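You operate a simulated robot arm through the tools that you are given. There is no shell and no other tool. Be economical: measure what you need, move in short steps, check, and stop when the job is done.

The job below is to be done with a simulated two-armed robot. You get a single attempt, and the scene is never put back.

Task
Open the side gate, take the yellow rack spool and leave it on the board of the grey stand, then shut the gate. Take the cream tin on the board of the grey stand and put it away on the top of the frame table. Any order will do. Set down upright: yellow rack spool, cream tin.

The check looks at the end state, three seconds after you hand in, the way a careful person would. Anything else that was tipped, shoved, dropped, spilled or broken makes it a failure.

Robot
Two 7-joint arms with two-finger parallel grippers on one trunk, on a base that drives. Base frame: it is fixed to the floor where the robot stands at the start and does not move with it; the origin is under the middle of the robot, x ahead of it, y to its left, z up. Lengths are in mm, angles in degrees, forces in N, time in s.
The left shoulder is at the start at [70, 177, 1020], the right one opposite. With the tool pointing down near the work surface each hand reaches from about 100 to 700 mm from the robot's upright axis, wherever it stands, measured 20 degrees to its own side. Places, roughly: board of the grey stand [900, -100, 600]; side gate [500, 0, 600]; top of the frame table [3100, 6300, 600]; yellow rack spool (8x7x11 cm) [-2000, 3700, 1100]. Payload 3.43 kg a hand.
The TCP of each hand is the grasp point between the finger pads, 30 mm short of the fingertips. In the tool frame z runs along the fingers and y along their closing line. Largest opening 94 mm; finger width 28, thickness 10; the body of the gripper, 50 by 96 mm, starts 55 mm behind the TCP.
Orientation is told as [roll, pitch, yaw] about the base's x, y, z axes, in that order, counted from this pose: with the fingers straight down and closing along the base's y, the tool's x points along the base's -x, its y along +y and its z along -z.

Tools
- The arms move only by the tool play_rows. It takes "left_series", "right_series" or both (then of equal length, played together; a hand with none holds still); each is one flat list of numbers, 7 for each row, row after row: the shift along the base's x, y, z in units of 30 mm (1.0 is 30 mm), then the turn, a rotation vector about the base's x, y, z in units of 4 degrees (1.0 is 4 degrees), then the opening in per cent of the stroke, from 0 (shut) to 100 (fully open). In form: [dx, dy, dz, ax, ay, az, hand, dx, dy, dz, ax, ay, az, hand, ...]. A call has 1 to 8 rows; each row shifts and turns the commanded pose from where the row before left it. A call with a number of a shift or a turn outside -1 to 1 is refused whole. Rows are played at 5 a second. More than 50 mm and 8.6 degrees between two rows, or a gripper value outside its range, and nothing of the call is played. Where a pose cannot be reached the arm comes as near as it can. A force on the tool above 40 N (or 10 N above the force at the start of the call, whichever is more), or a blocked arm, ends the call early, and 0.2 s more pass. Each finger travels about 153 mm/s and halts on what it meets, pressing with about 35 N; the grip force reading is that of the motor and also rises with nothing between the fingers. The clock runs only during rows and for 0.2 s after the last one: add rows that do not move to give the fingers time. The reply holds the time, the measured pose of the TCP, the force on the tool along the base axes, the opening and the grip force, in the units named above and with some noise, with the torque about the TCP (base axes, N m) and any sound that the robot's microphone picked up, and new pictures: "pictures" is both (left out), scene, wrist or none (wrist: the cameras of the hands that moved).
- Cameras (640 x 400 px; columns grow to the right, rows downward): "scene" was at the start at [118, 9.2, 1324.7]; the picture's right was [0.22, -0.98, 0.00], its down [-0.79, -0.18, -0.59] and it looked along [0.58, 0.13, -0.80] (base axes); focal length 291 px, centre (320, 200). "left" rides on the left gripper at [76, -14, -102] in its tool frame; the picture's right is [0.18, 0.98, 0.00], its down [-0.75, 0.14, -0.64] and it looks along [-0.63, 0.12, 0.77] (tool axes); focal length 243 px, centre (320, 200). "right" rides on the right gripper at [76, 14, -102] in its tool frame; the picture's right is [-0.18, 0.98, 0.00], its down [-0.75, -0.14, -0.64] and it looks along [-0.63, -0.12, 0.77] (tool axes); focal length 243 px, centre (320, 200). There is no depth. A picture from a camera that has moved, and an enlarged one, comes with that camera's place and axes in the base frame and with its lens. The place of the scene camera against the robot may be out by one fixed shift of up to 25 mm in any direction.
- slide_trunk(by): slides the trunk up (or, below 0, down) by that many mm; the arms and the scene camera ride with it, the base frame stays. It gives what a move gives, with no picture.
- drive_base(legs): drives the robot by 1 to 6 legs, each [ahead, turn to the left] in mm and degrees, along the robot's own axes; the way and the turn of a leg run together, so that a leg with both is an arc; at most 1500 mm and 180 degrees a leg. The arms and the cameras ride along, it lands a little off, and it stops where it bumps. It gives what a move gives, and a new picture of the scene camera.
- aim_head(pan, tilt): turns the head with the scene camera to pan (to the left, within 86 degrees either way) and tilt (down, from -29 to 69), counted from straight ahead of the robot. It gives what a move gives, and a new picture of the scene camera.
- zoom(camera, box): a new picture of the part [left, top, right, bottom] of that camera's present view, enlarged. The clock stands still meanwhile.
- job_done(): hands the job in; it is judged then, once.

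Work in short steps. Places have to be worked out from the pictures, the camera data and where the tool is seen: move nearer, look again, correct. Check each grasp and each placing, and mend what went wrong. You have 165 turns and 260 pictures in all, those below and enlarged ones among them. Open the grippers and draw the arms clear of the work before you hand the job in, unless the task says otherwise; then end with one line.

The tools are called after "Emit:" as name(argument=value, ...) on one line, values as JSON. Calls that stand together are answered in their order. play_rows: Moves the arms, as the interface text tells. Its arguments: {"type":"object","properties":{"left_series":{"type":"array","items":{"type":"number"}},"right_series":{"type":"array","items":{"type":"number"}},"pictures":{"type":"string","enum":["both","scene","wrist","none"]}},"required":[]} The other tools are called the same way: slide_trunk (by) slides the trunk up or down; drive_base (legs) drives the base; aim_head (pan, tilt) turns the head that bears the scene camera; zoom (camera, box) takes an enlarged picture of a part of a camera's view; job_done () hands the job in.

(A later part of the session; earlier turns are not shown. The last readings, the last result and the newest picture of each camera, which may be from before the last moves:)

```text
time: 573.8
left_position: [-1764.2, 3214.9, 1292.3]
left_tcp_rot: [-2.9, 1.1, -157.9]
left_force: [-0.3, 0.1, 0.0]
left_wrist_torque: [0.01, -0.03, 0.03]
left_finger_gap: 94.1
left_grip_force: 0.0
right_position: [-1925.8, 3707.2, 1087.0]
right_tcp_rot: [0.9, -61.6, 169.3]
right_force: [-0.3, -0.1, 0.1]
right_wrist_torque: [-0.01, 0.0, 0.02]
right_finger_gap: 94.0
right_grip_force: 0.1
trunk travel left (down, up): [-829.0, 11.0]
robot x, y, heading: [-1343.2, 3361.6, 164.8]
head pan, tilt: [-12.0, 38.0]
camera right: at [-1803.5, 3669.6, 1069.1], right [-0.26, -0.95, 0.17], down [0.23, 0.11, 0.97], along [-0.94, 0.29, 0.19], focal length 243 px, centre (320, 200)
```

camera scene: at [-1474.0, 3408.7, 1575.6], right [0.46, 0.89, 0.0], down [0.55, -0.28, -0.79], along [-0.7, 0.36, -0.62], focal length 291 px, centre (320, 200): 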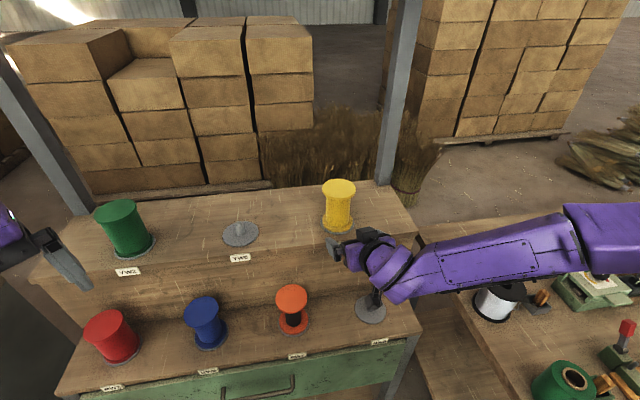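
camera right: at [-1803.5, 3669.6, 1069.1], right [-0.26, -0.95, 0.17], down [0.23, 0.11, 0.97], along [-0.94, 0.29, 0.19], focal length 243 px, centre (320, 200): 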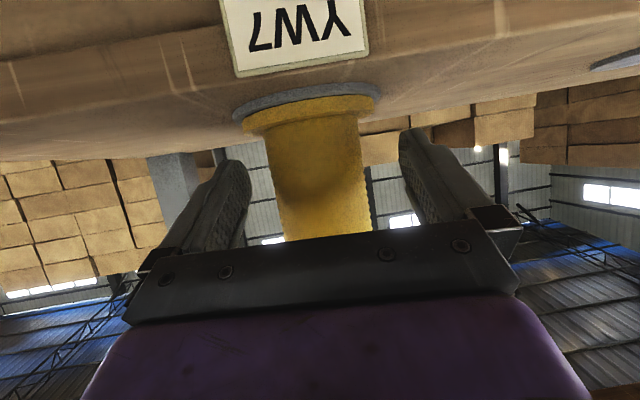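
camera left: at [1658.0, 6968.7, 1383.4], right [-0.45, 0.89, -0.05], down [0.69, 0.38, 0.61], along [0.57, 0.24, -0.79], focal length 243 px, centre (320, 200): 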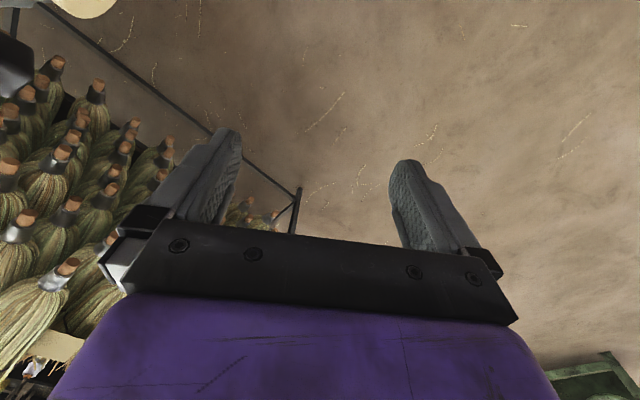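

Emit:
play_rows(right_series=[-0.4, 0.09, 0, 0, 0, 0, 100, -0.4, 0.09, 0, 0, 0, 0, 100, 0, 0, 0, 0, 0, 0, 100], pictures="none")

Emit:
play_rows(right_series=[0, 0, 0, 0, 0, 0, 0, 0, 0, 0, 0, 0, 0, 0, 0, 0, 0, 0, 0, 0, 0], pictures="both")

```text
time: 574.5
left_position: [-1762.2, 3215.1, 1293.3]
left_tcp_rot: [-3.1, 1.2, -157.9]
left_force: [-0.1, 0.2, -0.3]
left_wrist_torque: [0.01, -0.01, -0.02]
left_finger_gap: 93.8
left_grip_force: 0.1
right_position: [-1949.9, 3712.2, 1089.3]
right_tcp_rot: [0.8, -61.6, 169.2]
right_force: [-0.3, 0.7, 1.4]
right_wrist_torque: [0.03, -0.02, 0.03]
right_finger_gap: 94.0
right_grip_force: 0.0
trunk travel left (down, up): [-829.0, 11.0]
robot x, y, heading: [-1344.4, 3366.1, 165.0]
head pan, tilt: [-12.0, 38.0]
```

```text
time: 575.4
left_position: [-1762.3, 3214.3, 1293.9]
left_tcp_rot: [-3.0, 1.1, -157.9]
left_force: [-0.6, -0.4, -0.2]
left_wrist_torque: [0.03, 0.0, 0.03]
left_finger_gap: 94.2
left_grip_force: 0.0
right_position: [-1949.0, 3712.9, 1088.7]
right_tcp_rot: [0.7, -61.6, 169.3]
right_force: [-0.1, -0.4, 1.0]
right_wrist_torque: [0.09, -0.03, -0.03]
right_finger_gap: 74.7
right_grip_force: 35.0
trunk travel left (down, up): [-829.0, 11.0]
robot x, y, heading: [-1344.1, 3361.7, 164.7]
head pan, tilt: [-12.0, 38.0]
camera scene: at [-1473.7, 3408.6, 1575.7], right [0.46, 0.89, 0.0], down [0.55, -0.28, -0.79], along [-0.7, 0.36, -0.62], focal length 291 px, centre (320, 200)
camera right: at [-1827.0, 3674.9, 1070.5], right [-0.26, -0.95, 0.17], down [0.23, 0.11, 0.97], along [-0.94, 0.29, 0.19], focal length 243 px, centre (320, 200)
```

scene: 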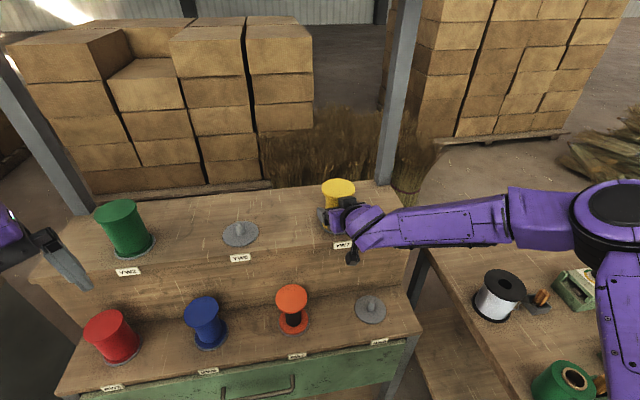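
right: 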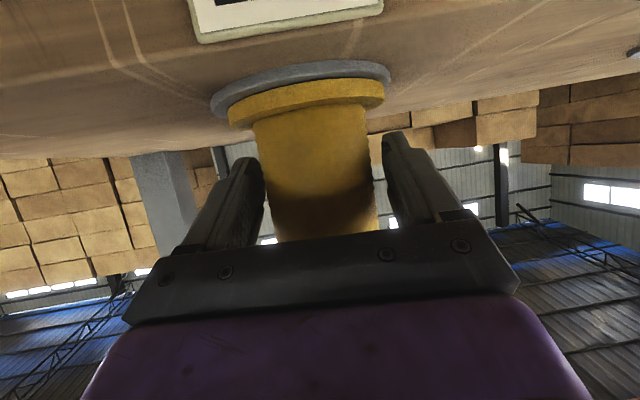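

The fingers stopped at 74.7 mm, probably on the rim of the lower flange. I open, rise 10 mm and close again on the core.

Emit:
play_rows(right_series=[0, 0, 0, 0, 0, 0, 100, 0, 0, 0, 0, 0, 0, 100, 0, 0, 0.35, 0, 0, 0, 100, 0, 0, 0, 0, 0, 0, 100, 0, 0, 0, 0, 0, 0, 0, 0, 0, 0, 0, 0, 0, 0, 0, 0, 0, 0, 0, 0, 0], pictures="wrist")

```text
time: 577.0
left_position: [-1762.1, 3214.3, 1293.5]
left_tcp_rot: [-2.8, 1.1, -158.0]
left_force: [-0.3, 0.7, 0.0]
left_wrist_torque: [-0.05, 0.03, 0.02]
left_finger_gap: 93.9
left_grip_force: 0.0
right_position: [-1948.6, 3712.8, 1098.8]
right_tcp_rot: [0.7, -61.5, 169.2]
right_force: [0.2, 0.5, -0.3]
right_wrist_torque: [0.05, -0.04, 0.03]
right_finger_gap: 74.4
right_grip_force: 34.7
trunk travel left (down, up): [-829.0, 11.0]
robot x, y, heading: [-1344.6, 3364.6, 164.9]
head pan, tilt: [-12.0, 38.0]
camera right: at [-1825.7, 3674.3, 1080.4], right [-0.26, -0.95, 0.17], down [0.23, 0.11, 0.97], along [-0.94, 0.29, 0.19], focal length 243 px, centre (320, 200)
```

right: 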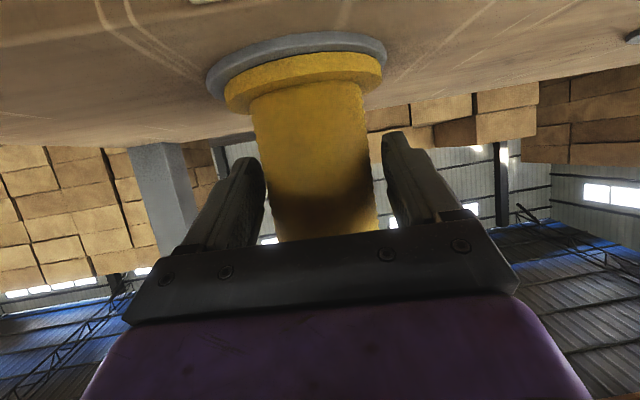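

It is again 74 mm: the spool's body simply is that wide. The grip holds; lift it off the peg.

Emit:
play_rows(right_series=[0, 0, 0.3, 0, 0, 0, 0, 0, 0, 0.5, 0, 0, 0, 0, 0, 0, 0.6, 0, 0, 0, 0, 0, 0, 0.6, 0, 0, 0, 0, 0, 0, 0.6, 0, 0, 0, 0, 0, 0, 0.6, 0, 0, 0, 0], pictures="both")

```text
time: 578.4
left_position: [-1762.6, 3214.3, 1293.3]
left_tcp_rot: [-3.0, 1.2, -158.0]
left_force: [0.3, 0.3, 0.2]
left_wrist_torque: [-0.02, 0.0, -0.01]
left_finger_gap: 93.9
left_grip_force: 0.0
right_position: [-1948.2, 3713.6, 1194.7]
right_tcp_rot: [0.6, -61.6, 169.3]
right_force: [0.4, -0.7, -0.5]
right_wrist_torque: [-0.04, 0.01, 0.01]
right_finger_gap: 74.1
right_grip_force: 34.9
trunk travel left (down, up): [-829.0, 11.0]
robot x, y, heading: [-1345.7, 3360.4, 165.0]
head pan, tilt: [-12.0, 38.0]
camera scene: at [-1473.7, 3408.4, 1575.6], right [0.46, 0.89, 0.0], down [0.55, -0.28, -0.79], along [-0.7, 0.36, -0.62], focal length 291 px, centre (320, 200)
camera right: at [-1826.1, 3675.8, 1175.8], right [-0.26, -0.95, 0.17], down [0.23, 0.11, 0.97], along [-0.94, 0.29, 0.19], focal length 243 px, centre (320, 200)
```

scene: 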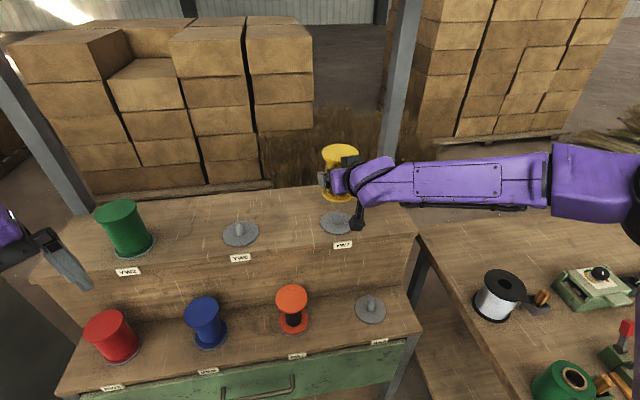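
right: 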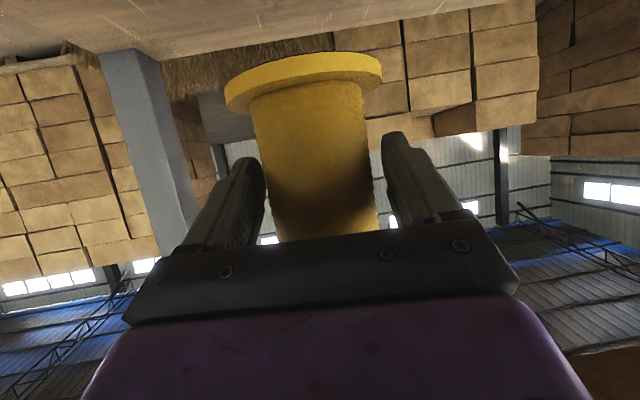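

The spool is held upright and off its peg. I back out and drive to the grey stand, keeping the arms high.

Emit:
drive_base(legs=[[-350, 0], [0, 152.8], [1000, 0], [897, 0], [0, -59.2], [1300, 0]])

```text
time: 604.6
left_position: [249.6, 291.0, 1293.8]
left_tcp_rot: [-2.9, 1.3, -64.2]
left_force: [-0.1, 0.2, 1.2]
left_wrist_torque: [0.0, 0.01, -0.02]
left_finger_gap: 94.0
left_grip_force: 0.1
right_position: [-235.9, 72.8, 1192.6]
right_tcp_rot: [0.9, -61.7, -97.0]
right_force: [-0.8, -0.8, -1.6]
right_wrist_torque: [0.04, 0.02, -0.03]
right_finger_gap: 73.6
right_grip_force: 35.0
trunk travel left (down, up): [-829.0, 11.0]
robot x, y, heading: [74.5, 700.3, -101.4]
head pan, tilt: [-12.0, 38.0]
camera scene: at [25.3, 562.7, 1575.6], right [-0.92, 0.4, 0.0], down [0.24, 0.57, -0.79], along [-0.31, -0.72, -0.62], focal length 291 px, centre (320, 200)
```

scene: 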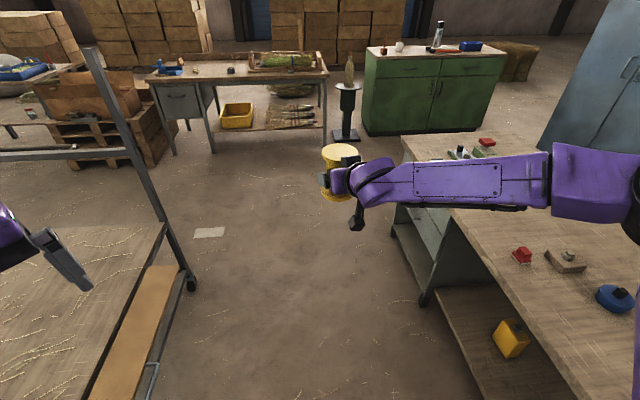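

Emit:
drive_base(legs=[[0, 8], [442, 0], [0, 77]])

Emit:
aim_head(pan=-10, tilt=45)

```text
time: 611.2
left_position: [464.1, 404.1, 1293.9]
left_tcp_rot: [-2.9, 1.2, 21.9]
left_force: [0.4, -0.5, -0.1]
left_wrist_torque: [-0.04, 0.02, 0.03]
left_finger_gap: 93.9
left_grip_force: 0.1
right_position: [646.8, -95.5, 1193.0]
right_tcp_rot: [0.8, -61.6, -11.0]
right_force: [0.3, 0.8, -1.7]
right_wrist_torque: [0.01, -0.01, -0.02]
right_finger_gap: 73.3
right_grip_force: 34.6
trunk travel left (down, up): [-829.0, 11.0]
robot x, y, heading: [45.2, 256.8, -15.2]
head pan, tilt: [-12.0, 38.0]
camera scene: at [165.5, 196.5, 1575.6], right [-0.46, -0.89, 0.0], down [-0.55, 0.28, -0.79], along [0.7, -0.36, -0.62], focal length 291 px, centre (320, 200)
```

scene: 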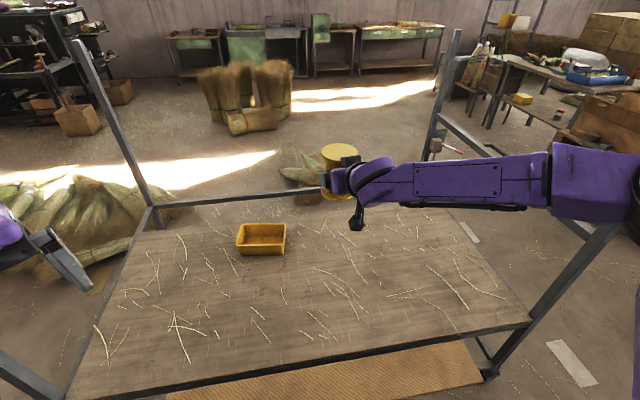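

```text
time: 611.9
left_position: [464.3, 404.8, 1292.8]
left_tcp_rot: [-3.0, 1.2, 22.0]
left_force: [0.6, 0.0, -0.3]
left_wrist_torque: [-0.01, 0.0, 0.03]
left_finger_gap: 94.4
left_grip_force: 0.0
right_position: [647.0, -95.0, 1194.3]
right_tcp_rot: [0.9, -61.5, -10.9]
right_force: [0.3, 0.8, -1.4]
right_wrist_torque: [-0.03, -0.01, -0.01]
right_finger_gap: 73.4
right_grip_force: 34.9
trunk travel left (down, up): [-829.0, 11.0]
robot x, y, heading: [40.8, 255.1, -15.1]
head pan, tilt: [-10.0, 45.0]
camera scene: at [162.4, 201.8, 1565.4], right [-0.43, -0.9, 0.0], down [-0.64, 0.3, -0.71], along [0.64, -0.3, -0.71], focal length 291 px, centre (320, 200)
```

scene: 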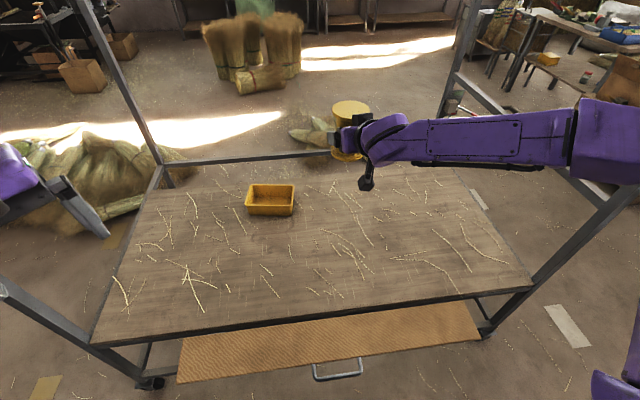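

The view is clear: free board beyond the open gate. The hand is over about [650, -95]. I lower the trunk by 150 and then the hand.

Emit:
slide_trunk(by=-150)

Emit:
play_rows(right_series=[0, 0, -0.9, 0, 0, 0, 0, 0, 0, -0.9, 0, 0, 0, 0, 0, 0, -0.9, 0, 0, 0, 0, 0, 0, -0.9, 0, 0, 0, 0, 0, 0, -0.9, 0, 0, 0, 0, 0, 0, -0.9, 0, 0, 0, 0, 0, 0, -0.9, 0, 0, 0, 0, 0, 0, -0.9, 0, 0, 0, 0], pictures="scene")

```text
time: 613.6
left_position: [463.1, 403.3, 1143.6]
left_tcp_rot: [-3.0, 1.2, 21.9]
left_force: [-0.3, -0.7, 0.1]
left_wrist_torque: [0.03, 0.01, -0.01]
left_finger_gap: 94.3
left_grip_force: 0.2
right_position: [646.4, -96.0, 1044.7]
right_tcp_rot: [0.9, -61.6, -11.1]
right_force: [-0.3, -0.4, -0.1]
right_wrist_torque: [0.02, 0.03, 0.0]
right_finger_gap: 73.1
right_grip_force: 35.2
trunk travel left (down, up): [-679.0, 161.0]
robot x, y, heading: [43.9, 256.0, -15.5]
head pan, tilt: [-10.0, 45.0]
```

```text
time: 615.5
left_position: [464.5, 403.3, 1143.1]
left_tcp_rot: [-2.8, 1.2, 21.9]
left_force: [0.0, -0.3, 0.3]
left_wrist_torque: [0.02, 0.0, 0.01]
left_finger_gap: 94.1
left_grip_force: 0.1
right_position: [646.3, -94.8, 829.2]
right_tcp_rot: [0.8, -61.6, -11.0]
right_force: [0.1, 0.1, -1.2]
right_wrist_torque: [0.02, 0.04, 0.01]
right_finger_gap: 73.1
right_grip_force: 34.7
trunk travel left (down, up): [-679.0, 161.0]
robot x, y, heading: [42.2, 256.5, -15.4]
head pan, tilt: [-10.0, 45.0]
camera scene: at [162.8, 201.3, 1415.3], right [-0.43, -0.9, 0.0], down [-0.64, 0.3, -0.71], along [0.64, -0.3, -0.71], focal length 291 px, centre (320, 200)
```

scene: 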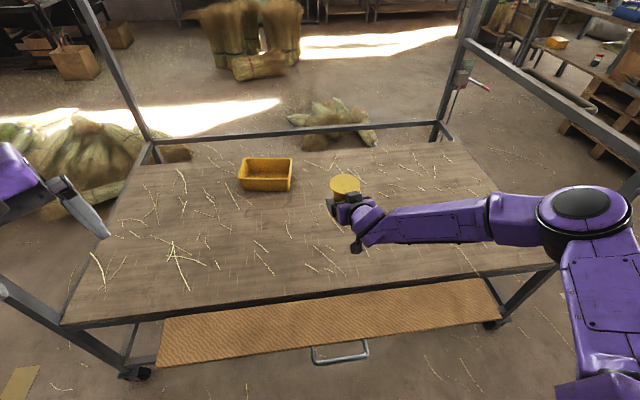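

Emit:
play_rows(right_series=[0, 0, -0.9, 0, 0, 0, 0, 0, 0, -0.9, 0, 0, 0, 0, 0, 0, -0.9, 0, 0, 0, 0, 0, 0, -0.9, 0, 0, 0, 0, 0, 0, -0.8, 0, 0, 0, 0, 0, 0, 0, 0, 0, 0, 0], pictures="both")

```text
time: 616.9
left_position: [463.7, 404.9, 1143.0]
left_tcp_rot: [-3.0, 1.2, 21.9]
left_force: [-0.6, 0.0, -0.3]
left_wrist_torque: [0.0, -0.03, -0.02]
left_finger_gap: 94.0
left_grip_force: 0.1
right_position: [649.8, -73.4, 704.9]
right_tcp_rot: [-0.1, -61.5, -10.8]
right_force: [-0.4, 0.1, -0.8]
right_wrist_torque: [0.01, 0.01, 0.03]
right_finger_gap: 73.3
right_grip_force: 35.1
right hand out of reach, approached as far as the arm can: row 2, 3, 4, 5
trunk travel left (down, up): [-679.0, 161.0]
robot x, y, heading: [45.5, 256.0, -15.1]
head pan, tilt: [-10.0, 45.0]
camera scene: at [162.2, 202.1, 1415.4], right [-0.43, -0.9, 0.0], down [-0.64, 0.3, -0.71], along [0.64, -0.3, -0.71], focal length 291 px, centre (320, 200)
camera right: at [528.4, -36.3, 688.1], right [0.27, 0.95, 0.16], down [-0.23, -0.1, 0.97], along [0.94, -0.3, 0.19], focal length 243 px, centre (320, 200)
```

scene: 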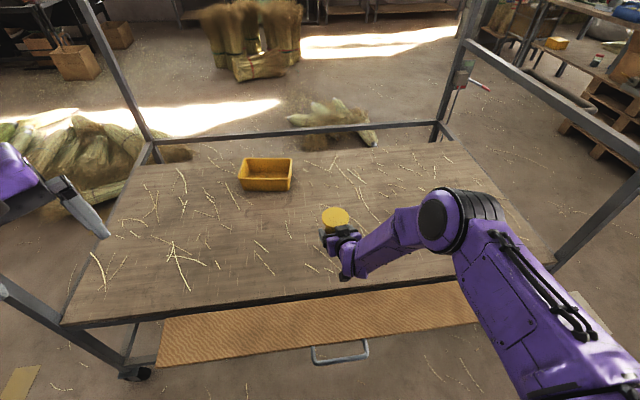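
right: 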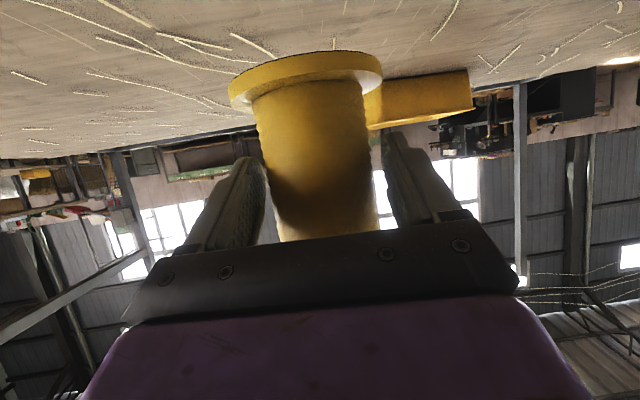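

The rest by trunk: lower 40, then little steps until contact.

Emit:
slide_trunk(by=-36)

Emit:
slide_trunk(by=-6)

Emit:
zoom(camera="right", box=[160, 0, 480, 200])

```text
time: 617.6
left_position: [463.3, 404.1, 1107.6]
left_tcp_rot: [-2.9, 1.2, 21.9]
left_force: [0.6, 0.5, -0.7]
left_wrist_torque: [-0.06, -0.02, -0.01]
left_finger_gap: 93.9
left_grip_force: 0.0
right_position: [650.5, -73.4, 670.5]
right_tcp_rot: [0.1, -61.5, -11.0]
right_force: [-0.3, 0.7, -1.2]
right_wrist_torque: [0.03, 0.05, 0.01]
right_finger_gap: 73.5
right_grip_force: 35.1
trunk travel left (down, up): [-643.0, 197.0]
robot x, y, heading: [46.0, 253.5, -15.3]
head pan, tilt: [-10.0, 45.0]
```

```text
time: 618.2
left_position: [464.5, 404.7, 1101.7]
left_tcp_rot: [-2.9, 1.2, 21.9]
left_force: [0.4, -0.1, 0.8]
left_wrist_torque: [-0.02, -0.02, -0.03]
left_finger_gap: 94.2
left_grip_force: 0.0
right_position: [648.9, -73.1, 664.1]
right_tcp_rot: [0.1, -61.5, -10.8]
right_force: [0.8, 0.6, -1.7]
right_wrist_torque: [-0.04, 0.04, -0.02]
right_finger_gap: 73.6
right_grip_force: 34.5
trunk travel left (down, up): [-637.0, 203.0]
robot x, y, heading: [42.3, 257.0, -15.2]
head pan, tilt: [-10.0, 45.0]
```

```text
2.00 times, centred on (320, 100) of right
camera zoom: at [528.2, -36.5, 646.0], right [0.27, 0.95, 0.16], down [-0.23, -0.1, 0.97], along [0.94, -0.3, 0.19], focal length 485 px, centre (320, 400)
```

zoom: 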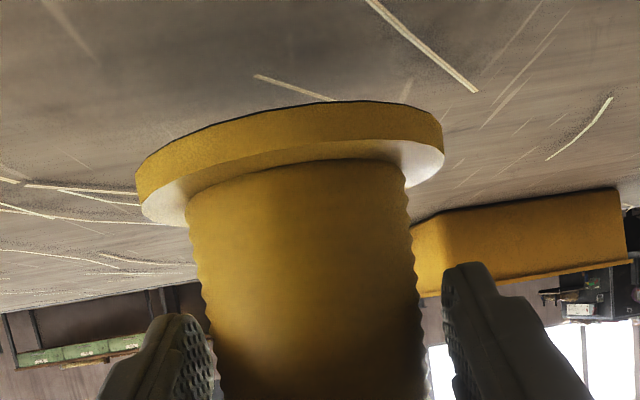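

Emit:
slide_trunk(by=-5)

Emit:
slide_trunk(by=-4)

```text
time: 618.7
left_position: [463.3, 403.7, 1095.7]
left_tcp_rot: [-2.9, 1.1, 22.0]
left_force: [0.4, 0.3, 0.7]
left_wrist_torque: [0.01, 0.02, -0.01]
left_finger_gap: 93.9
left_grip_force: 0.0
right_position: [649.7, -72.8, 659.8]
right_tcp_rot: [0.1, -61.5, -10.9]
right_force: [0.8, -0.2, -1.0]
right_wrist_torque: [-0.01, 0.0, 0.03]
right_finger_gap: 73.5
right_grip_force: 35.0
trunk travel left (down, up): [-632.0, 208.0]
robot x, y, heading: [42.7, 259.2, -15.4]
head pan, tilt: [-10.0, 45.0]
```

```text
time: 619.3
left_position: [463.9, 404.9, 1092.3]
left_tcp_rot: [-2.8, 1.2, 21.8]
left_force: [-0.1, 0.0, 0.8]
left_wrist_torque: [0.01, -0.01, -0.01]
left_finger_gap: 93.9
left_grip_force: 0.1
right_position: [648.8, -74.1, 653.9]
right_tcp_rot: [0.1, -61.5, -11.0]
right_force: [0.6, -0.8, -0.5]
right_wrist_torque: [-0.02, 0.03, -0.03]
right_finger_gap: 73.2
right_grip_force: 35.0
trunk travel left (down, up): [-628.0, 212.0]
robot x, y, heading: [48.3, 259.5, -15.4]
head pan, tilt: [-10.0, 45.0]
```

Emit:
slide_trunk(by=-4)

Emit:
slide_trunk(by=-3)

Emit:
zoom(camera="right", box=[160, 0, 480, 200])

```text
time: 619.8
left_position: [462.7, 403.3, 1088.0]
left_tcp_rot: [-2.9, 1.2, 21.9]
left_force: [-1.1, -0.3, -0.7]
left_wrist_torque: [0.02, 0.0, 0.01]
left_finger_gap: 93.9
left_grip_force: 0.1
right_position: [649.7, -74.9, 651.1]
right_tcp_rot: [0.1, -61.5, -10.8]
right_force: [1.0, 0.3, -1.3]
right_wrist_torque: [0.0, 0.03, 0.02]
right_finger_gap: 73.0
right_grip_force: 35.2
trunk travel left (down, up): [-624.0, 216.0]
robot x, y, heading: [43.2, 256.9, -15.4]
head pan, tilt: [-10.0, 45.0]
```

```text
time: 620.3
left_position: [462.9, 403.8, 1085.7]
left_tcp_rot: [-2.9, 1.2, 21.9]
left_force: [-0.2, -0.6, 0.2]
left_wrist_torque: [0.05, -0.01, 0.0]
left_finger_gap: 94.0
left_grip_force: 0.1
right_position: [649.7, -73.5, 647.7]
right_tcp_rot: [0.0, -61.5, -10.9]
right_force: [0.0, 0.4, -0.7]
right_wrist_torque: [0.0, 0.04, -0.03]
right_finger_gap: 73.4
right_grip_force: 34.7
trunk travel left (down, up): [-621.0, 219.0]
robot x, y, heading: [41.8, 255.5, -15.3]
head pan, tilt: [-10.0, 45.0]
```

```text
2.00 times, centred on (320, 100) of right
camera zoom: at [528.2, -36.5, 629.9], right [0.27, 0.95, 0.16], down [-0.23, -0.1, 0.97], along [0.94, -0.3, 0.19], focal length 485 px, centre (320, 400)
```

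zoom: 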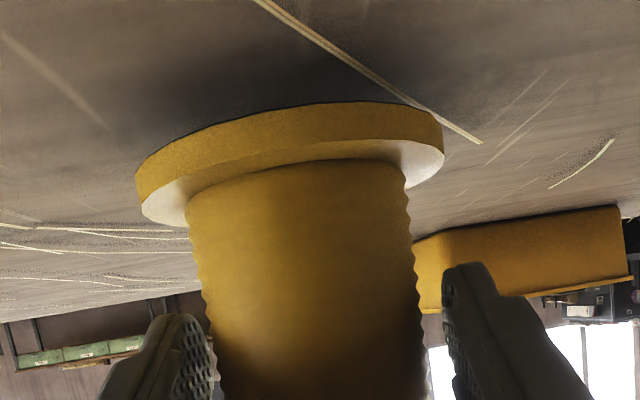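

Emit:
slide_trunk(by=-4)

Emit:
slide_trunk(by=-3)

Emit:
slide_trunk(by=-3)

```text
time: 620.9
left_position: [463.7, 404.3, 1081.6]
left_tcp_rot: [-2.9, 1.2, 21.8]
left_force: [0.5, -1.1, -0.7]
left_wrist_torque: [0.01, 0.01, 0.0]
left_finger_gap: 94.0
left_grip_force: 0.0
right_position: [648.8, -73.0, 644.2]
right_tcp_rot: [0.0, -61.5, -10.9]
right_force: [1.2, 0.7, -1.1]
right_wrist_torque: [0.01, -0.03, 0.0]
right_finger_gap: 73.6
right_grip_force: 34.9
trunk travel left (down, up): [-617.0, 223.0]
robot x, y, heading: [42.3, 259.6, -15.4]
head pan, tilt: [-10.0, 45.0]
```

```text
time: 621.4
left_position: [463.6, 404.0, 1078.0]
left_tcp_rot: [-2.9, 1.2, 21.8]
left_force: [0.7, 0.4, -0.5]
left_wrist_torque: [0.01, -0.02, -0.04]
left_finger_gap: 93.8
left_grip_force: 0.0
right_position: [649.0, -73.8, 640.6]
right_tcp_rot: [0.2, -61.5, -10.9]
right_force: [0.7, -0.6, 0.0]
right_wrist_torque: [-0.02, 0.02, -0.01]
right_finger_gap: 73.3
right_grip_force: 34.9
trunk travel left (down, up): [-614.0, 226.0]
robot x, y, heading: [45.8, 254.6, -15.5]
head pan, tilt: [-10.0, 45.0]
```

```text
time: 621.9
left_position: [463.6, 406.0, 1076.7]
left_tcp_rot: [-3.0, 1.2, 21.9]
left_force: [0.0, 0.0, -0.4]
left_wrist_torque: [0.02, 0.02, 0.01]
left_finger_gap: 93.9
left_grip_force: 0.0
right_position: [649.4, -73.5, 638.3]
right_tcp_rot: [0.2, -61.6, -10.9]
right_force: [0.1, 0.3, -1.4]
right_wrist_torque: [0.02, -0.01, -0.02]
right_finger_gap: 73.4
right_grip_force: 35.2
trunk travel left (down, up): [-611.0, 229.0]
robot x, y, heading: [40.1, 260.6, -15.3]
head pan, tilt: [-10.0, 45.0]
```

Emit:
slide_trunk(by=-4)

Emit:
slide_trunk(by=-3)

Emit:
zoom(camera="right", box=[160, 0, 480, 200])

```text
time: 622.4
left_position: [462.6, 405.6, 1072.4]
left_tcp_rot: [-2.9, 1.0, 21.9]
left_force: [0.6, 0.9, -0.6]
left_wrist_torque: [0.0, -0.01, -0.04]
left_finger_gap: 93.9
left_grip_force: 0.0
right_position: [650.0, -73.6, 635.7]
right_tcp_rot: [0.0, -61.7, -10.8]
right_force: [0.7, -0.6, 5.6]
right_wrist_torque: [0.12, -0.39, -0.09]
right_finger_gap: 73.3
right_grip_force: 35.1
trunk travel left (down, up): [-607.0, 233.0]
robot x, y, heading: [42.2, 254.3, -15.5]
head pan, tilt: [-10.0, 45.0]
```

```text
time: 622.9
left_position: [461.2, 406.5, 1069.1]
left_tcp_rot: [-3.1, 1.1, 21.9]
left_force: [-0.8, -0.6, 0.3]
left_wrist_torque: [-0.01, 0.0, 0.01]
left_finger_gap: 94.2
left_grip_force: 0.1
right_position: [649.6, -72.8, 635.5]
right_tcp_rot: [-0.1, -62.0, -10.6]
right_force: [1.1, -2.4, 23.1]
right_wrist_torque: [0.23, 0.24, -0.01]
right_finger_gap: 73.3
right_grip_force: 35.3
trunk travel left (down, up): [-604.0, 236.0]
robot x, y, heading: [42.5, 256.6, -15.2]
head pan, tilt: [-10.0, 45.0]
```

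```text
2.00 times, centred on (320, 100) of right
camera zoom: at [528.6, -36.6, 616.6], right [0.27, 0.95, 0.16], down [-0.24, -0.1, 0.97], along [0.93, -0.3, 0.2], focal length 485 px, centre (320, 400)
```

zoom: 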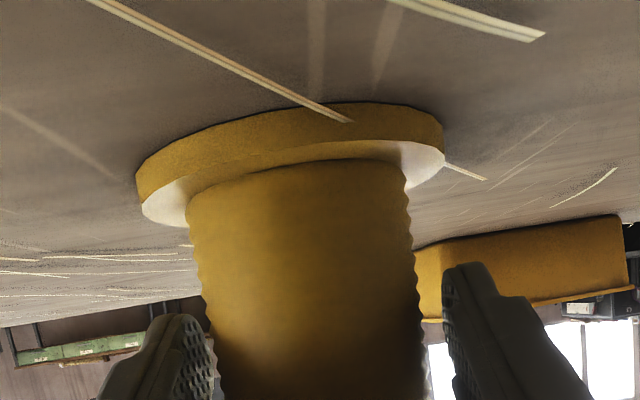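

Contact at 23 N. Ease up a little and open.

Emit:
slide_trunk(by=3)

Emit:
play_rows(right_series=[0, 0, 0, 0, 0, 0, 100, 0, 0, 0, 0, 0, 0, 100, 0, 0, 0, 0, 0, 0, 100], pictures="both")

```text
time: 623.5
left_position: [462.3, 405.0, 1071.9]
left_tcp_rot: [-3.0, 1.1, 21.9]
left_force: [-0.8, 1.2, -0.4]
left_wrist_torque: [0.04, 0.02, -0.05]
left_finger_gap: 93.8
left_grip_force: 0.1
right_position: [648.7, -73.0, 635.9]
right_tcp_rot: [-0.1, -61.6, -10.8]
right_force: [3.8, -2.8, 15.5]
right_wrist_torque: [-0.05, -0.47, -0.11]
right_finger_gap: 73.4
right_grip_force: 35.0
trunk travel left (down, up): [-607.0, 233.0]
robot x, y, heading: [45.3, 256.4, -15.0]
head pan, tilt: [-10.0, 45.0]
```

```text
time: 624.3
left_position: [464.0, 403.7, 1072.2]
left_tcp_rot: [-3.0, 1.3, 22.0]
left_force: [-0.3, -0.3, -0.2]
left_wrist_torque: [-0.07, 0.04, -0.02]
left_finger_gap: 94.3
left_grip_force: 0.0
right_position: [648.8, -73.0, 634.1]
right_tcp_rot: [0.1, -61.4, -10.9]
right_force: [0.0, 0.2, -0.2]
right_wrist_torque: [0.0, 0.0, 0.0]
right_finger_gap: 94.1
right_grip_force: 0.0
trunk travel left (down, up): [-607.0, 233.0]
robot x, y, heading: [47.1, 257.6, -15.4]
head pan, tilt: [-10.0, 45.0]
camera scene: at [162.3, 201.8, 1343.3], right [-0.43, -0.9, 0.0], down [-0.64, 0.3, -0.71], along [0.64, -0.3, -0.71], focal length 291 px, centre (320, 200)
camera right: at [528.0, -36.4, 615.7], right [0.27, 0.95, 0.16], down [-0.23, -0.1, 0.97], along [0.94, -0.3, 0.19], focal length 243 px, centre (320, 200)
```

scene: 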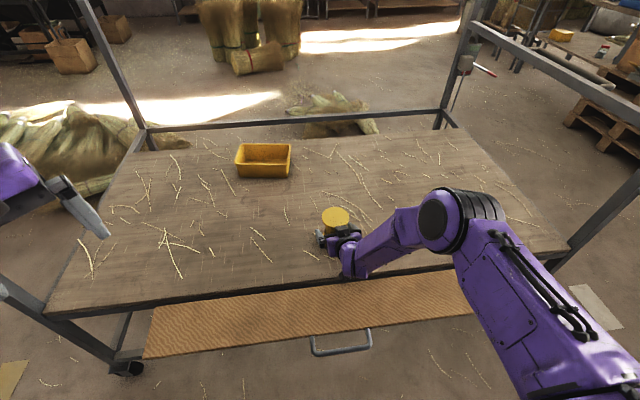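
right: 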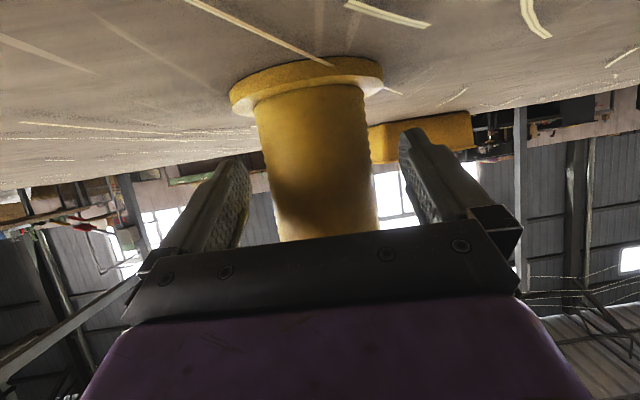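

It stands. I withdraw the hand straight back.

Emit:
play_rows(right_series=[-0.4, 0.077, 0, 0, 0, 0, 100, -0.5, 0.096, 0, 0, 0, 0, 100, -0.6, 0.115, 0.02, 0, 0, 0, 100, -0.6, 0.115, 0.05, 0, 0, 0, 100, -0.6, 0.115, 0.1, 0, 0, 0, 100, -0.6, 0.115, 0.1, 0, 0, 0, 100, -0.6, 0.115, 0.2, 0, 0, 0, 100], pictures="both")

```text
time: 625.9
left_position: [463.2, 404.1, 1071.7]
left_tcp_rot: [-2.9, 1.2, 21.9]
left_force: [0.3, 1.3, 0.7]
left_wrist_torque: [-0.01, 0.0, -0.01]
left_finger_gap: 94.0
left_grip_force: 0.1
right_position: [531.5, -52.1, 648.7]
right_tcp_rot: [0.1, -61.5, -11.0]
right_force: [-0.1, 0.4, -0.9]
right_wrist_torque: [0.03, 0.01, 0.03]
right_finger_gap: 93.7
right_grip_force: 0.0
trunk travel left (down, up): [-607.0, 233.0]
robot x, y, heading: [42.7, 256.5, -15.3]
head pan, tilt: [-10.0, 45.0]
camera scene: at [161.6, 201.6, 1343.4], right [-0.43, -0.9, 0.0], down [-0.64, 0.3, -0.71], along [0.64, -0.3, -0.71], focal length 291 px, centre (320, 200)
camera right: at [409.7, -14.5, 630.4], right [0.27, 0.95, 0.16], down [-0.23, -0.1, 0.97], along [0.94, -0.3, 0.19], focal length 243 px, centre (320, 200)
```

scene: 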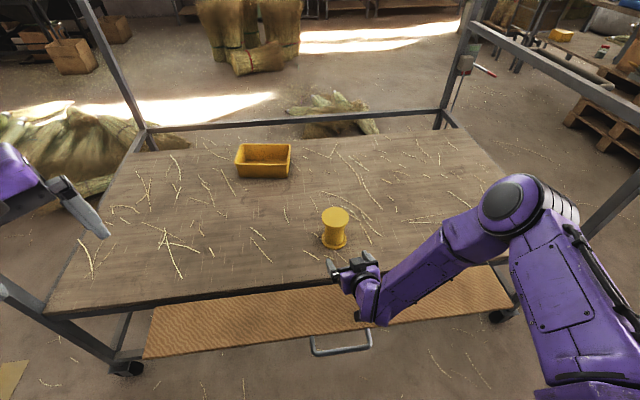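
right: 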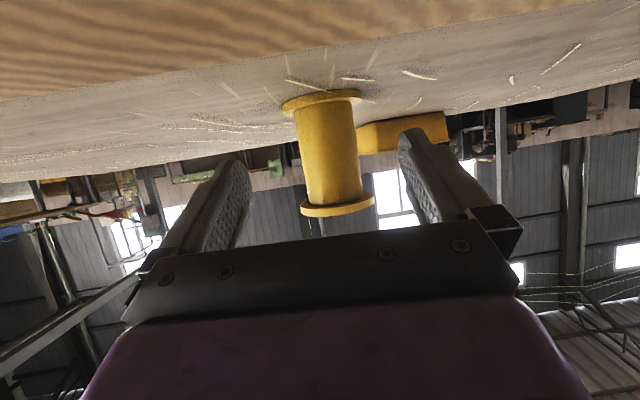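

The spool stands upright on the board. Now I turn the right hand about its own axis by 90° (for gripping the handle bar from the front, as when it was opened), moving up and back first.

Emit:
play_rows(right_series=[-0.6, 0.2, 0.6, 0, 0, 0, 60, -0.7, 0.35, 0.6, 0.837, -0.161, -0.463, 60, -0.8, 0.45, 0.5, 0.837, -0.161, -0.463, 60, -0.8, 0.45, 0.5, 0.837, -0.161, -0.463, 60, -0.8, 0.45, 0.4, 0.837, -0.161, -0.463, 60, -0.8, 0.45, 0.4, 0.837, -0.161, -0.463, 60, -0.8, 0.45, 0.3, 0.837, -0.161, -0.463, 60, -0.8, 0.45, 0, 0.837, -0.161, -0.463, 60], pictures="none")

Emit:
play_rows(right_series=[0, 0, 0, 0.837, -0.161, -0.463, 60, 0, 0, 0, 0.837, -0.161, -0.463, 60, 0, 0, 0, 0.837, -0.161, -0.463, 60, 0, 0, 0, 0.837, -0.161, -0.463, 60, 0, 0, 0, 0.837, -0.161, -0.463, 60, 0, 0, 0, 0.837, -0.161, -0.463, 60, 0, 0, 0, 0.837, -0.161, -0.463, 60, 0, 0, 0, 0.837, -0.161, -0.463, 60], pictures="none")

Emit:
play_rows(right_series=[0, 0, 0, 0.837, -0.161, -0.463, 60, 0, 0, 0, 0.837, -0.161, -0.463, 60, 0, 0, 0, 0.837, -0.161, -0.463, 60, 0, 0, 0, 0.837, -0.161, -0.463, 60, 0, 0, 0, 0.837, -0.161, -0.463, 60, 0, 0, 0, 0.837, -0.161, -0.463, 60, 0, 0, 0, 0.837, -0.161, -0.463, 60, 0, 0, 0, 0.837, -0.161, -0.463, 60], pictures="both")

```text
time: 627.7
left_position: [463.1, 404.7, 1070.6]
left_tcp_rot: [-2.9, 1.2, 21.9]
left_force: [-0.2, -1.5, 0.2]
left_wrist_torque: [0.0, 0.01, 0.0]
left_finger_gap: 94.2
left_grip_force: 0.1
right_position: [353.2, 47.2, 742.5]
right_tcp_rot: [40.2, -51.3, -58.1]
right_force: [0.6, 0.9, 0.5]
right_wrist_torque: [-0.06, 0.02, -0.01]
right_finger_gap: 56.6
right_grip_force: 0.1
right hand out of reach, approached as far as the arm can: row 8
trunk travel left (down, up): [-607.0, 233.0]
robot x, y, heading: [42.3, 256.6, -15.4]
head pan, tilt: [-10.0, 45.0]
```

```text
time: 629.5
left_position: [462.7, 404.3, 1070.9]
left_tcp_rot: [-2.9, 1.1, 22.0]
left_force: [0.2, -0.2, 0.1]
left_wrist_torque: [0.0, -0.01, 0.0]
left_finger_gap: 94.2
left_grip_force: 0.0
right_position: [396.3, 57.5, 786.9]
right_tcp_rot: [57.1, -27.5, -84.3]
right_force: [-0.4, -0.6, 0.0]
right_wrist_torque: [0.02, -0.02, 0.0]
right_finger_gap: 56.3
right_grip_force: 0.0
right hand out of reach, approached as far as the arm can: row 2, 3, 4, 5, 6, 7, 8
trunk travel left (down, up): [-607.0, 233.0]
robot x, y, heading: [44.6, 256.0, -15.4]
head pan, tilt: [-10.0, 45.0]
```

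```text
time: 631.3
left_position: [463.2, 404.0, 1072.5]
left_tcp_rot: [-3.0, 1.1, 21.9]
left_force: [0.4, 0.7, 0.4]
left_wrist_torque: [-0.01, 0.0, 0.0]
left_finger_gap: 94.1
left_grip_force: 0.1
right_position: [433.5, 41.6, 837.3]
right_tcp_rot: [61.1, -0.6, -100.3]
right_force: [-1.0, 0.8, 0.4]
right_wrist_torque: [-0.01, 0.01, -0.03]
right_finger_gap: 56.4
right_grip_force: 0.0
right hand out of reach, approached as far as the arm can: row 1, 2, 3, 4, 5, 6, 7, 8
trunk travel left (down, up): [-607.0, 233.0]
robot x, y, heading: [42.5, 255.0, -15.3]
head pan, tilt: [-10.0, 45.0]
camera scene: at [162.1, 201.9, 1343.4], right [-0.43, -0.9, 0.0], down [-0.64, 0.3, -0.71], along [0.64, -0.3, -0.71], focal length 291 px, centre (320, 200)
camera right: at [365.7, 130.9, 897.9], right [0.43, -0.26, 0.86], down [-0.76, -0.63, 0.19], along [0.49, -0.74, -0.47], focal length 243 px, centre (320, 200)
```

scene: 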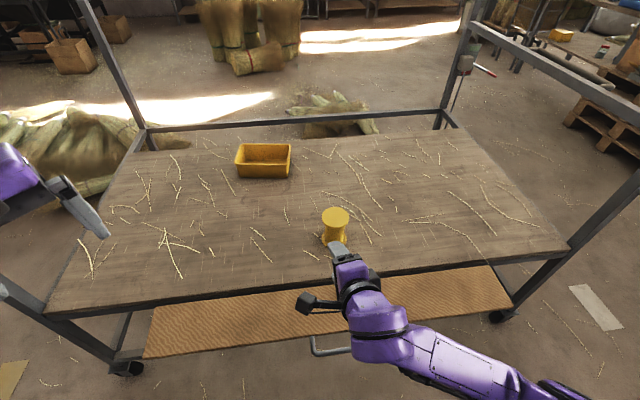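
right: 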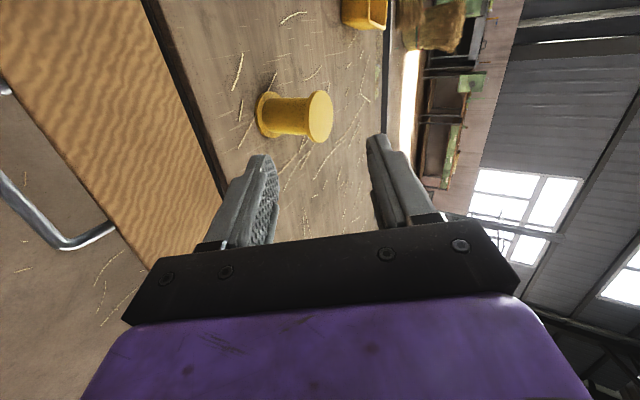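

The hand is oriented for the bar but too far over the leaf. I go back along the way it came out last time: raise/rotate back, then down in front of the bar with the tilt growing again.

Emit:
play_rows(right_series=[-0.42, 0.25, 0.2, 0.28, 0.93, 0, 60, -0.42, 0.25, 0.2, 0.28, 0.93, 0, 60, -0.42, 0.25, 0.2, 0.28, 0.93, 0, 60, -0.42, 0.25, 0.2, 0.28, 0.93, 0, 60, -0.42, 0.25, 0, 0.28, 0.93, -0.2, 60, -0.42, 0.25, 0, 0.28, 0.93, -0.2, 60, -0.42, 0.25, 0, 0.28, 0.93, -0.2, 60, -0.42, 0.25, 0, 0.28, 0.93, -0.2, 60], pictures="none")

Emit:
play_rows(right_series=[0, 0, -0.3, 0.28, 0.93, -0.2, 60, 0, 0, -0.5, 0.28, 0.93, -0.2, 60, 0, 0, -0.7, 0, 0, -0.2, 60, 0, 0, -0.7, -0.25, -0.84, -0.2, 60, 0, 0, -0.7, -0.25, -0.84, -0.2, 60, 0, 0, -0.7, -0.25, -0.84, 0, 60], pictures="none")

```text
time: 633.1
left_position: [464.0, 404.8, 1071.2]
left_tcp_rot: [-2.9, 1.2, 21.9]
left_force: [-0.8, 0.1, 0.8]
left_wrist_torque: [0.04, -0.02, 0.01]
left_finger_gap: 94.2
left_grip_force: 0.0
right_position: [370.6, 54.0, 839.9]
right_tcp_rot: [35.1, -9.7, -107.9]
right_force: [-0.4, -0.5, 0.1]
right_wrist_torque: [0.0, -0.01, -0.02]
right_finger_gap: 56.6
right_grip_force: 0.0
right hand out of reach, approached as far as the arm can: row 1, 2, 3, 4
trunk travel left (down, up): [-607.0, 233.0]
robot x, y, heading: [43.7, 258.2, -15.1]
head pan, tilt: [-10.0, 45.0]
stopped in row 8 (right hand): the arm was blocked; the commanded pose is now the measured one
```

```text
time: 634.5
left_position: [463.9, 403.9, 1071.9]
left_tcp_rot: [-2.9, 1.3, 21.9]
left_force: [-0.4, -0.5, 0.1]
left_wrist_torque: [0.03, -0.06, -0.02]
left_finger_gap: 94.1
left_grip_force: 0.1
right_position: [379.1, 43.6, 736.5]
right_tcp_rot: [37.6, -8.6, -111.9]
right_force: [-0.3, -0.2, 0.3]
right_wrist_torque: [0.03, 0.03, 0.01]
right_finger_gap: 56.3
right_grip_force: 0.0
right hand out of reach, approached as far as the arm can: row 6
trunk travel left (down, up): [-607.0, 233.0]
robot x, y, heading: [44.5, 257.4, -15.1]
head pan, tilt: [-10.0, 45.0]
```

I back the base by 90 mm to give the hand more room in front of the bar, and straighten the hand.

Emit:
drive_base(legs=[[-90, 0]])

Emit:
play_rows(right_series=[0, 0, -0.5, 0.5, -0.2, 0.3, 60, 0, 0, -0.5, 0.5, -0.2, 0.3, 60, 0, 0, -0.5, 0.5, -0.2, 0.3, 60, 0, 0, -0.5, 0.5, -0.2, 0.3, 60, 0, 0, -0.4, -0.28, -0.93, 0, 60, 0, 0, -0.4, -0.28, -0.93, 0, 60, 0, 0, -0.4, -0.28, -0.93, 0, 60, 0, 0, -0.4, -0.28, -0.93, 0, 60], pictures="both")

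```text
time: 635.6
left_position: [374.8, 428.7, 1071.9]
left_tcp_rot: [-3.0, 1.1, 21.8]
left_force: [-0.8, 0.9, -0.4]
left_wrist_torque: [0.0, -0.04, -0.02]
left_finger_gap: 93.9
left_grip_force: 0.1
right_position: [292.1, 68.3, 737.9]
right_tcp_rot: [37.8, -8.7, -111.9]
right_force: [-0.2, 0.1, 1.0]
right_wrist_torque: [-0.03, -0.01, 0.0]
right_finger_gap: 56.6
right_grip_force: 0.1
trunk travel left (down, up): [-607.0, 233.0]
robot x, y, heading: [-41.7, 280.8, -14.9]
head pan, tilt: [-10.0, 45.0]
camera scene: at [73.6, 226.3, 1343.5], right [-0.43, -0.9, 0.0], down [-0.64, 0.3, -0.71], along [0.64, -0.3, -0.71], focal length 291 px, centre (320, 200)
```

scene: 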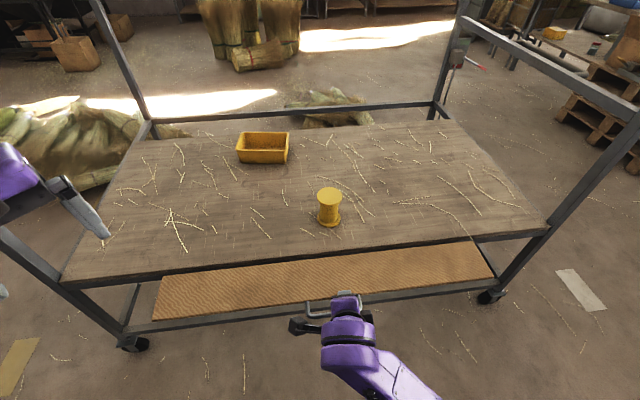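

```text
time: 637.4
left_position: [374.9, 427.7, 1071.4]
left_tcp_rot: [-2.9, 1.3, 21.9]
left_force: [-0.8, -0.4, 0.5]
left_wrist_torque: [0.01, 0.04, 0.02]
left_finger_gap: 94.2
left_grip_force: 0.1
right_position: [362.4, -4.1, 733.9]
right_tcp_rot: [52.6, 0.1, -106.7]
right_force: [0.4, -0.9, 0.4]
right_wrist_torque: [0.0, 0.01, -0.04]
right_finger_gap: 56.5
right_grip_force: 0.0
right hand out of reach, approached as far as the arm can: row 5, 6, 7, 8
trunk travel left (down, up): [-607.0, 233.0]
robot x, y, heading: [-44.1, 280.8, -15.3]
head pan, tilt: [-10.0, 45.0]
camera scene: at [74.9, 225.5, 1343.3], right [-0.43, -0.9, 0.0], down [-0.64, 0.3, -0.71], along [0.64, -0.3, -0.71], focal length 291 px, centre (320, 200)
camera right: at [315.7, 88.0, 807.1], right [0.52, -0.35, 0.78], down [-0.79, -0.55, 0.28], along [0.33, -0.76, -0.56], focal length 243 px, centre (320, 200)
```

scene: 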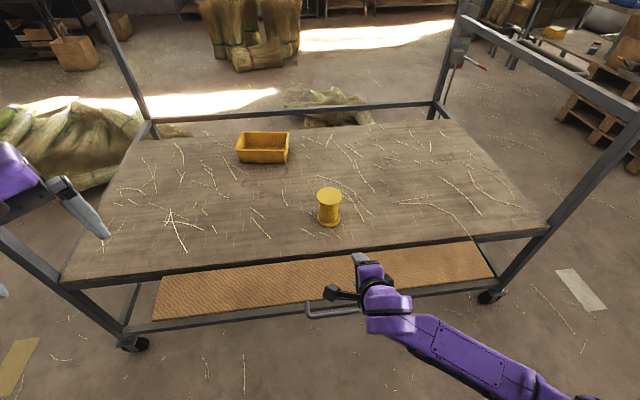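
right: 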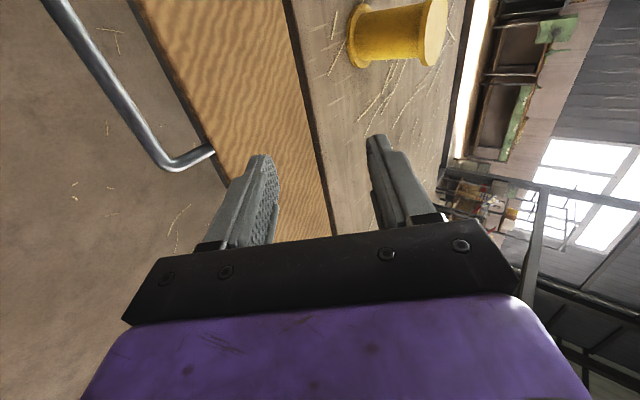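

The arm has little room close to the body, so I use the base: back 75 mm more, lower the hand there to bar height, then drive forward.

Emit:
drive_base(legs=[[-75, 0]])

Emit:
play_rows(right_series=[0, 0, -0.8, 0, 0, 0, 60, 0, 0, -0.8, 0, 0, 0, 60, 0, 0, -0.8, 0, 0, 0, 60, 0, 0, -0.8, 0, 0, 0, 60, 0, 0, -0.8, -0.14, -0.46, 0, 60, 0, 0, -0.6, -0.14, -0.46, 0, 60, 0, 0, 0, -0.14, -0.46, 0, 60], pictures="both")

```text
time: 638.5
left_position: [301.3, 448.2, 1071.7]
left_tcp_rot: [-3.0, 1.2, 22.0]
left_force: [-0.5, 0.1, 1.2]
left_wrist_torque: [0.03, -0.08, -0.01]
left_finger_gap: 94.0
left_grip_force: 0.0
right_position: [289.7, 15.0, 732.8]
right_tcp_rot: [52.5, 0.2, -106.7]
right_force: [-0.4, -0.9, 0.5]
right_wrist_torque: [-0.01, 0.01, 0.02]
right_finger_gap: 56.5
right_grip_force: 0.1
trunk travel left (down, up): [-607.0, 233.0]
robot x, y, heading: [-118.4, 300.5, -15.2]
head pan, tilt: [-10.0, 45.0]
camera scene: at [0.1, 246.2, 1343.5], right [-0.43, -0.9, 0.0], down [-0.64, 0.3, -0.71], along [0.64, -0.3, -0.71], focal length 291 px, centre (320, 200)
```

scene: 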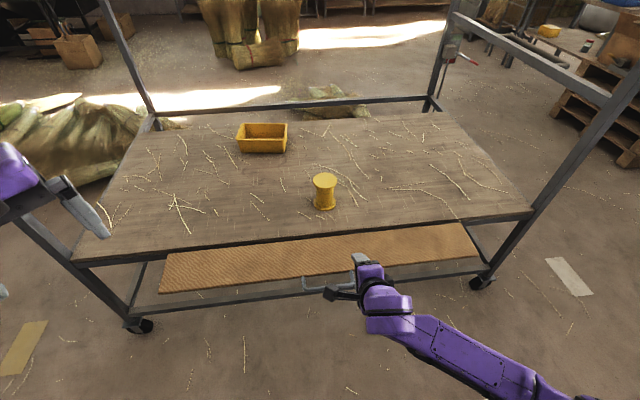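

```text
time: 640.1
left_position: [301.9, 448.5, 1071.8]
left_tcp_rot: [-2.8, 1.2, 21.9]
left_force: [0.3, -0.5, 0.2]
left_wrist_torque: [0.02, 0.0, 0.0]
left_finger_gap: 94.1
left_grip_force: 0.0
right_position: [342.8, -37.3, 710.3]
right_tcp_rot: [55.1, 0.0, -106.4]
right_force: [0.6, -0.7, -0.9]
right_wrist_torque: [-0.02, -0.03, 0.01]
right_finger_gap: 56.4
right_grip_force: 0.0
right hand out of reach, approached as far as the arm can: row 1, 2, 3, 4, 5, 6, 7
trunk travel left (down, up): [-607.0, 233.0]
robot x, y, heading: [-115.7, 300.5, -15.2]
head pan, tilt: [-10.0, 45.0]
camera scene: at [1.4, 245.9, 1343.4], right [-0.43, -0.9, 0.0], down [-0.64, 0.3, -0.71], along [0.64, -0.3, -0.71], focal length 291 px, centre (320, 200)
camera right: at [293.0, 55.3, 781.1], right [0.49, -0.34, 0.81], down [-0.8, -0.55, 0.25], along [0.36, -0.76, -0.54], focal length 243 px, centre (320, 200)
```

scene: 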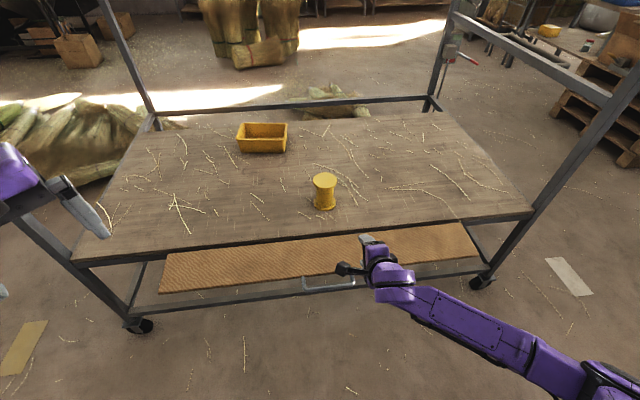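
right: 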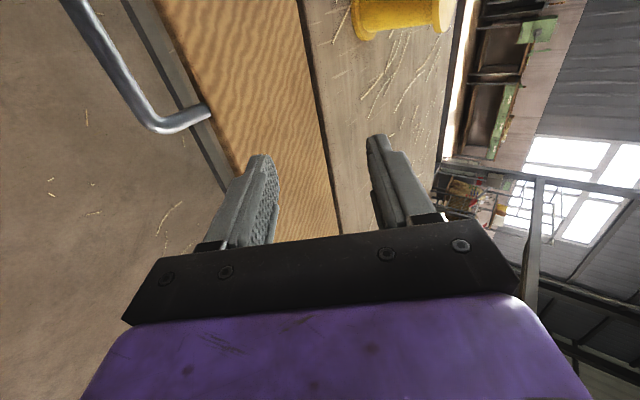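

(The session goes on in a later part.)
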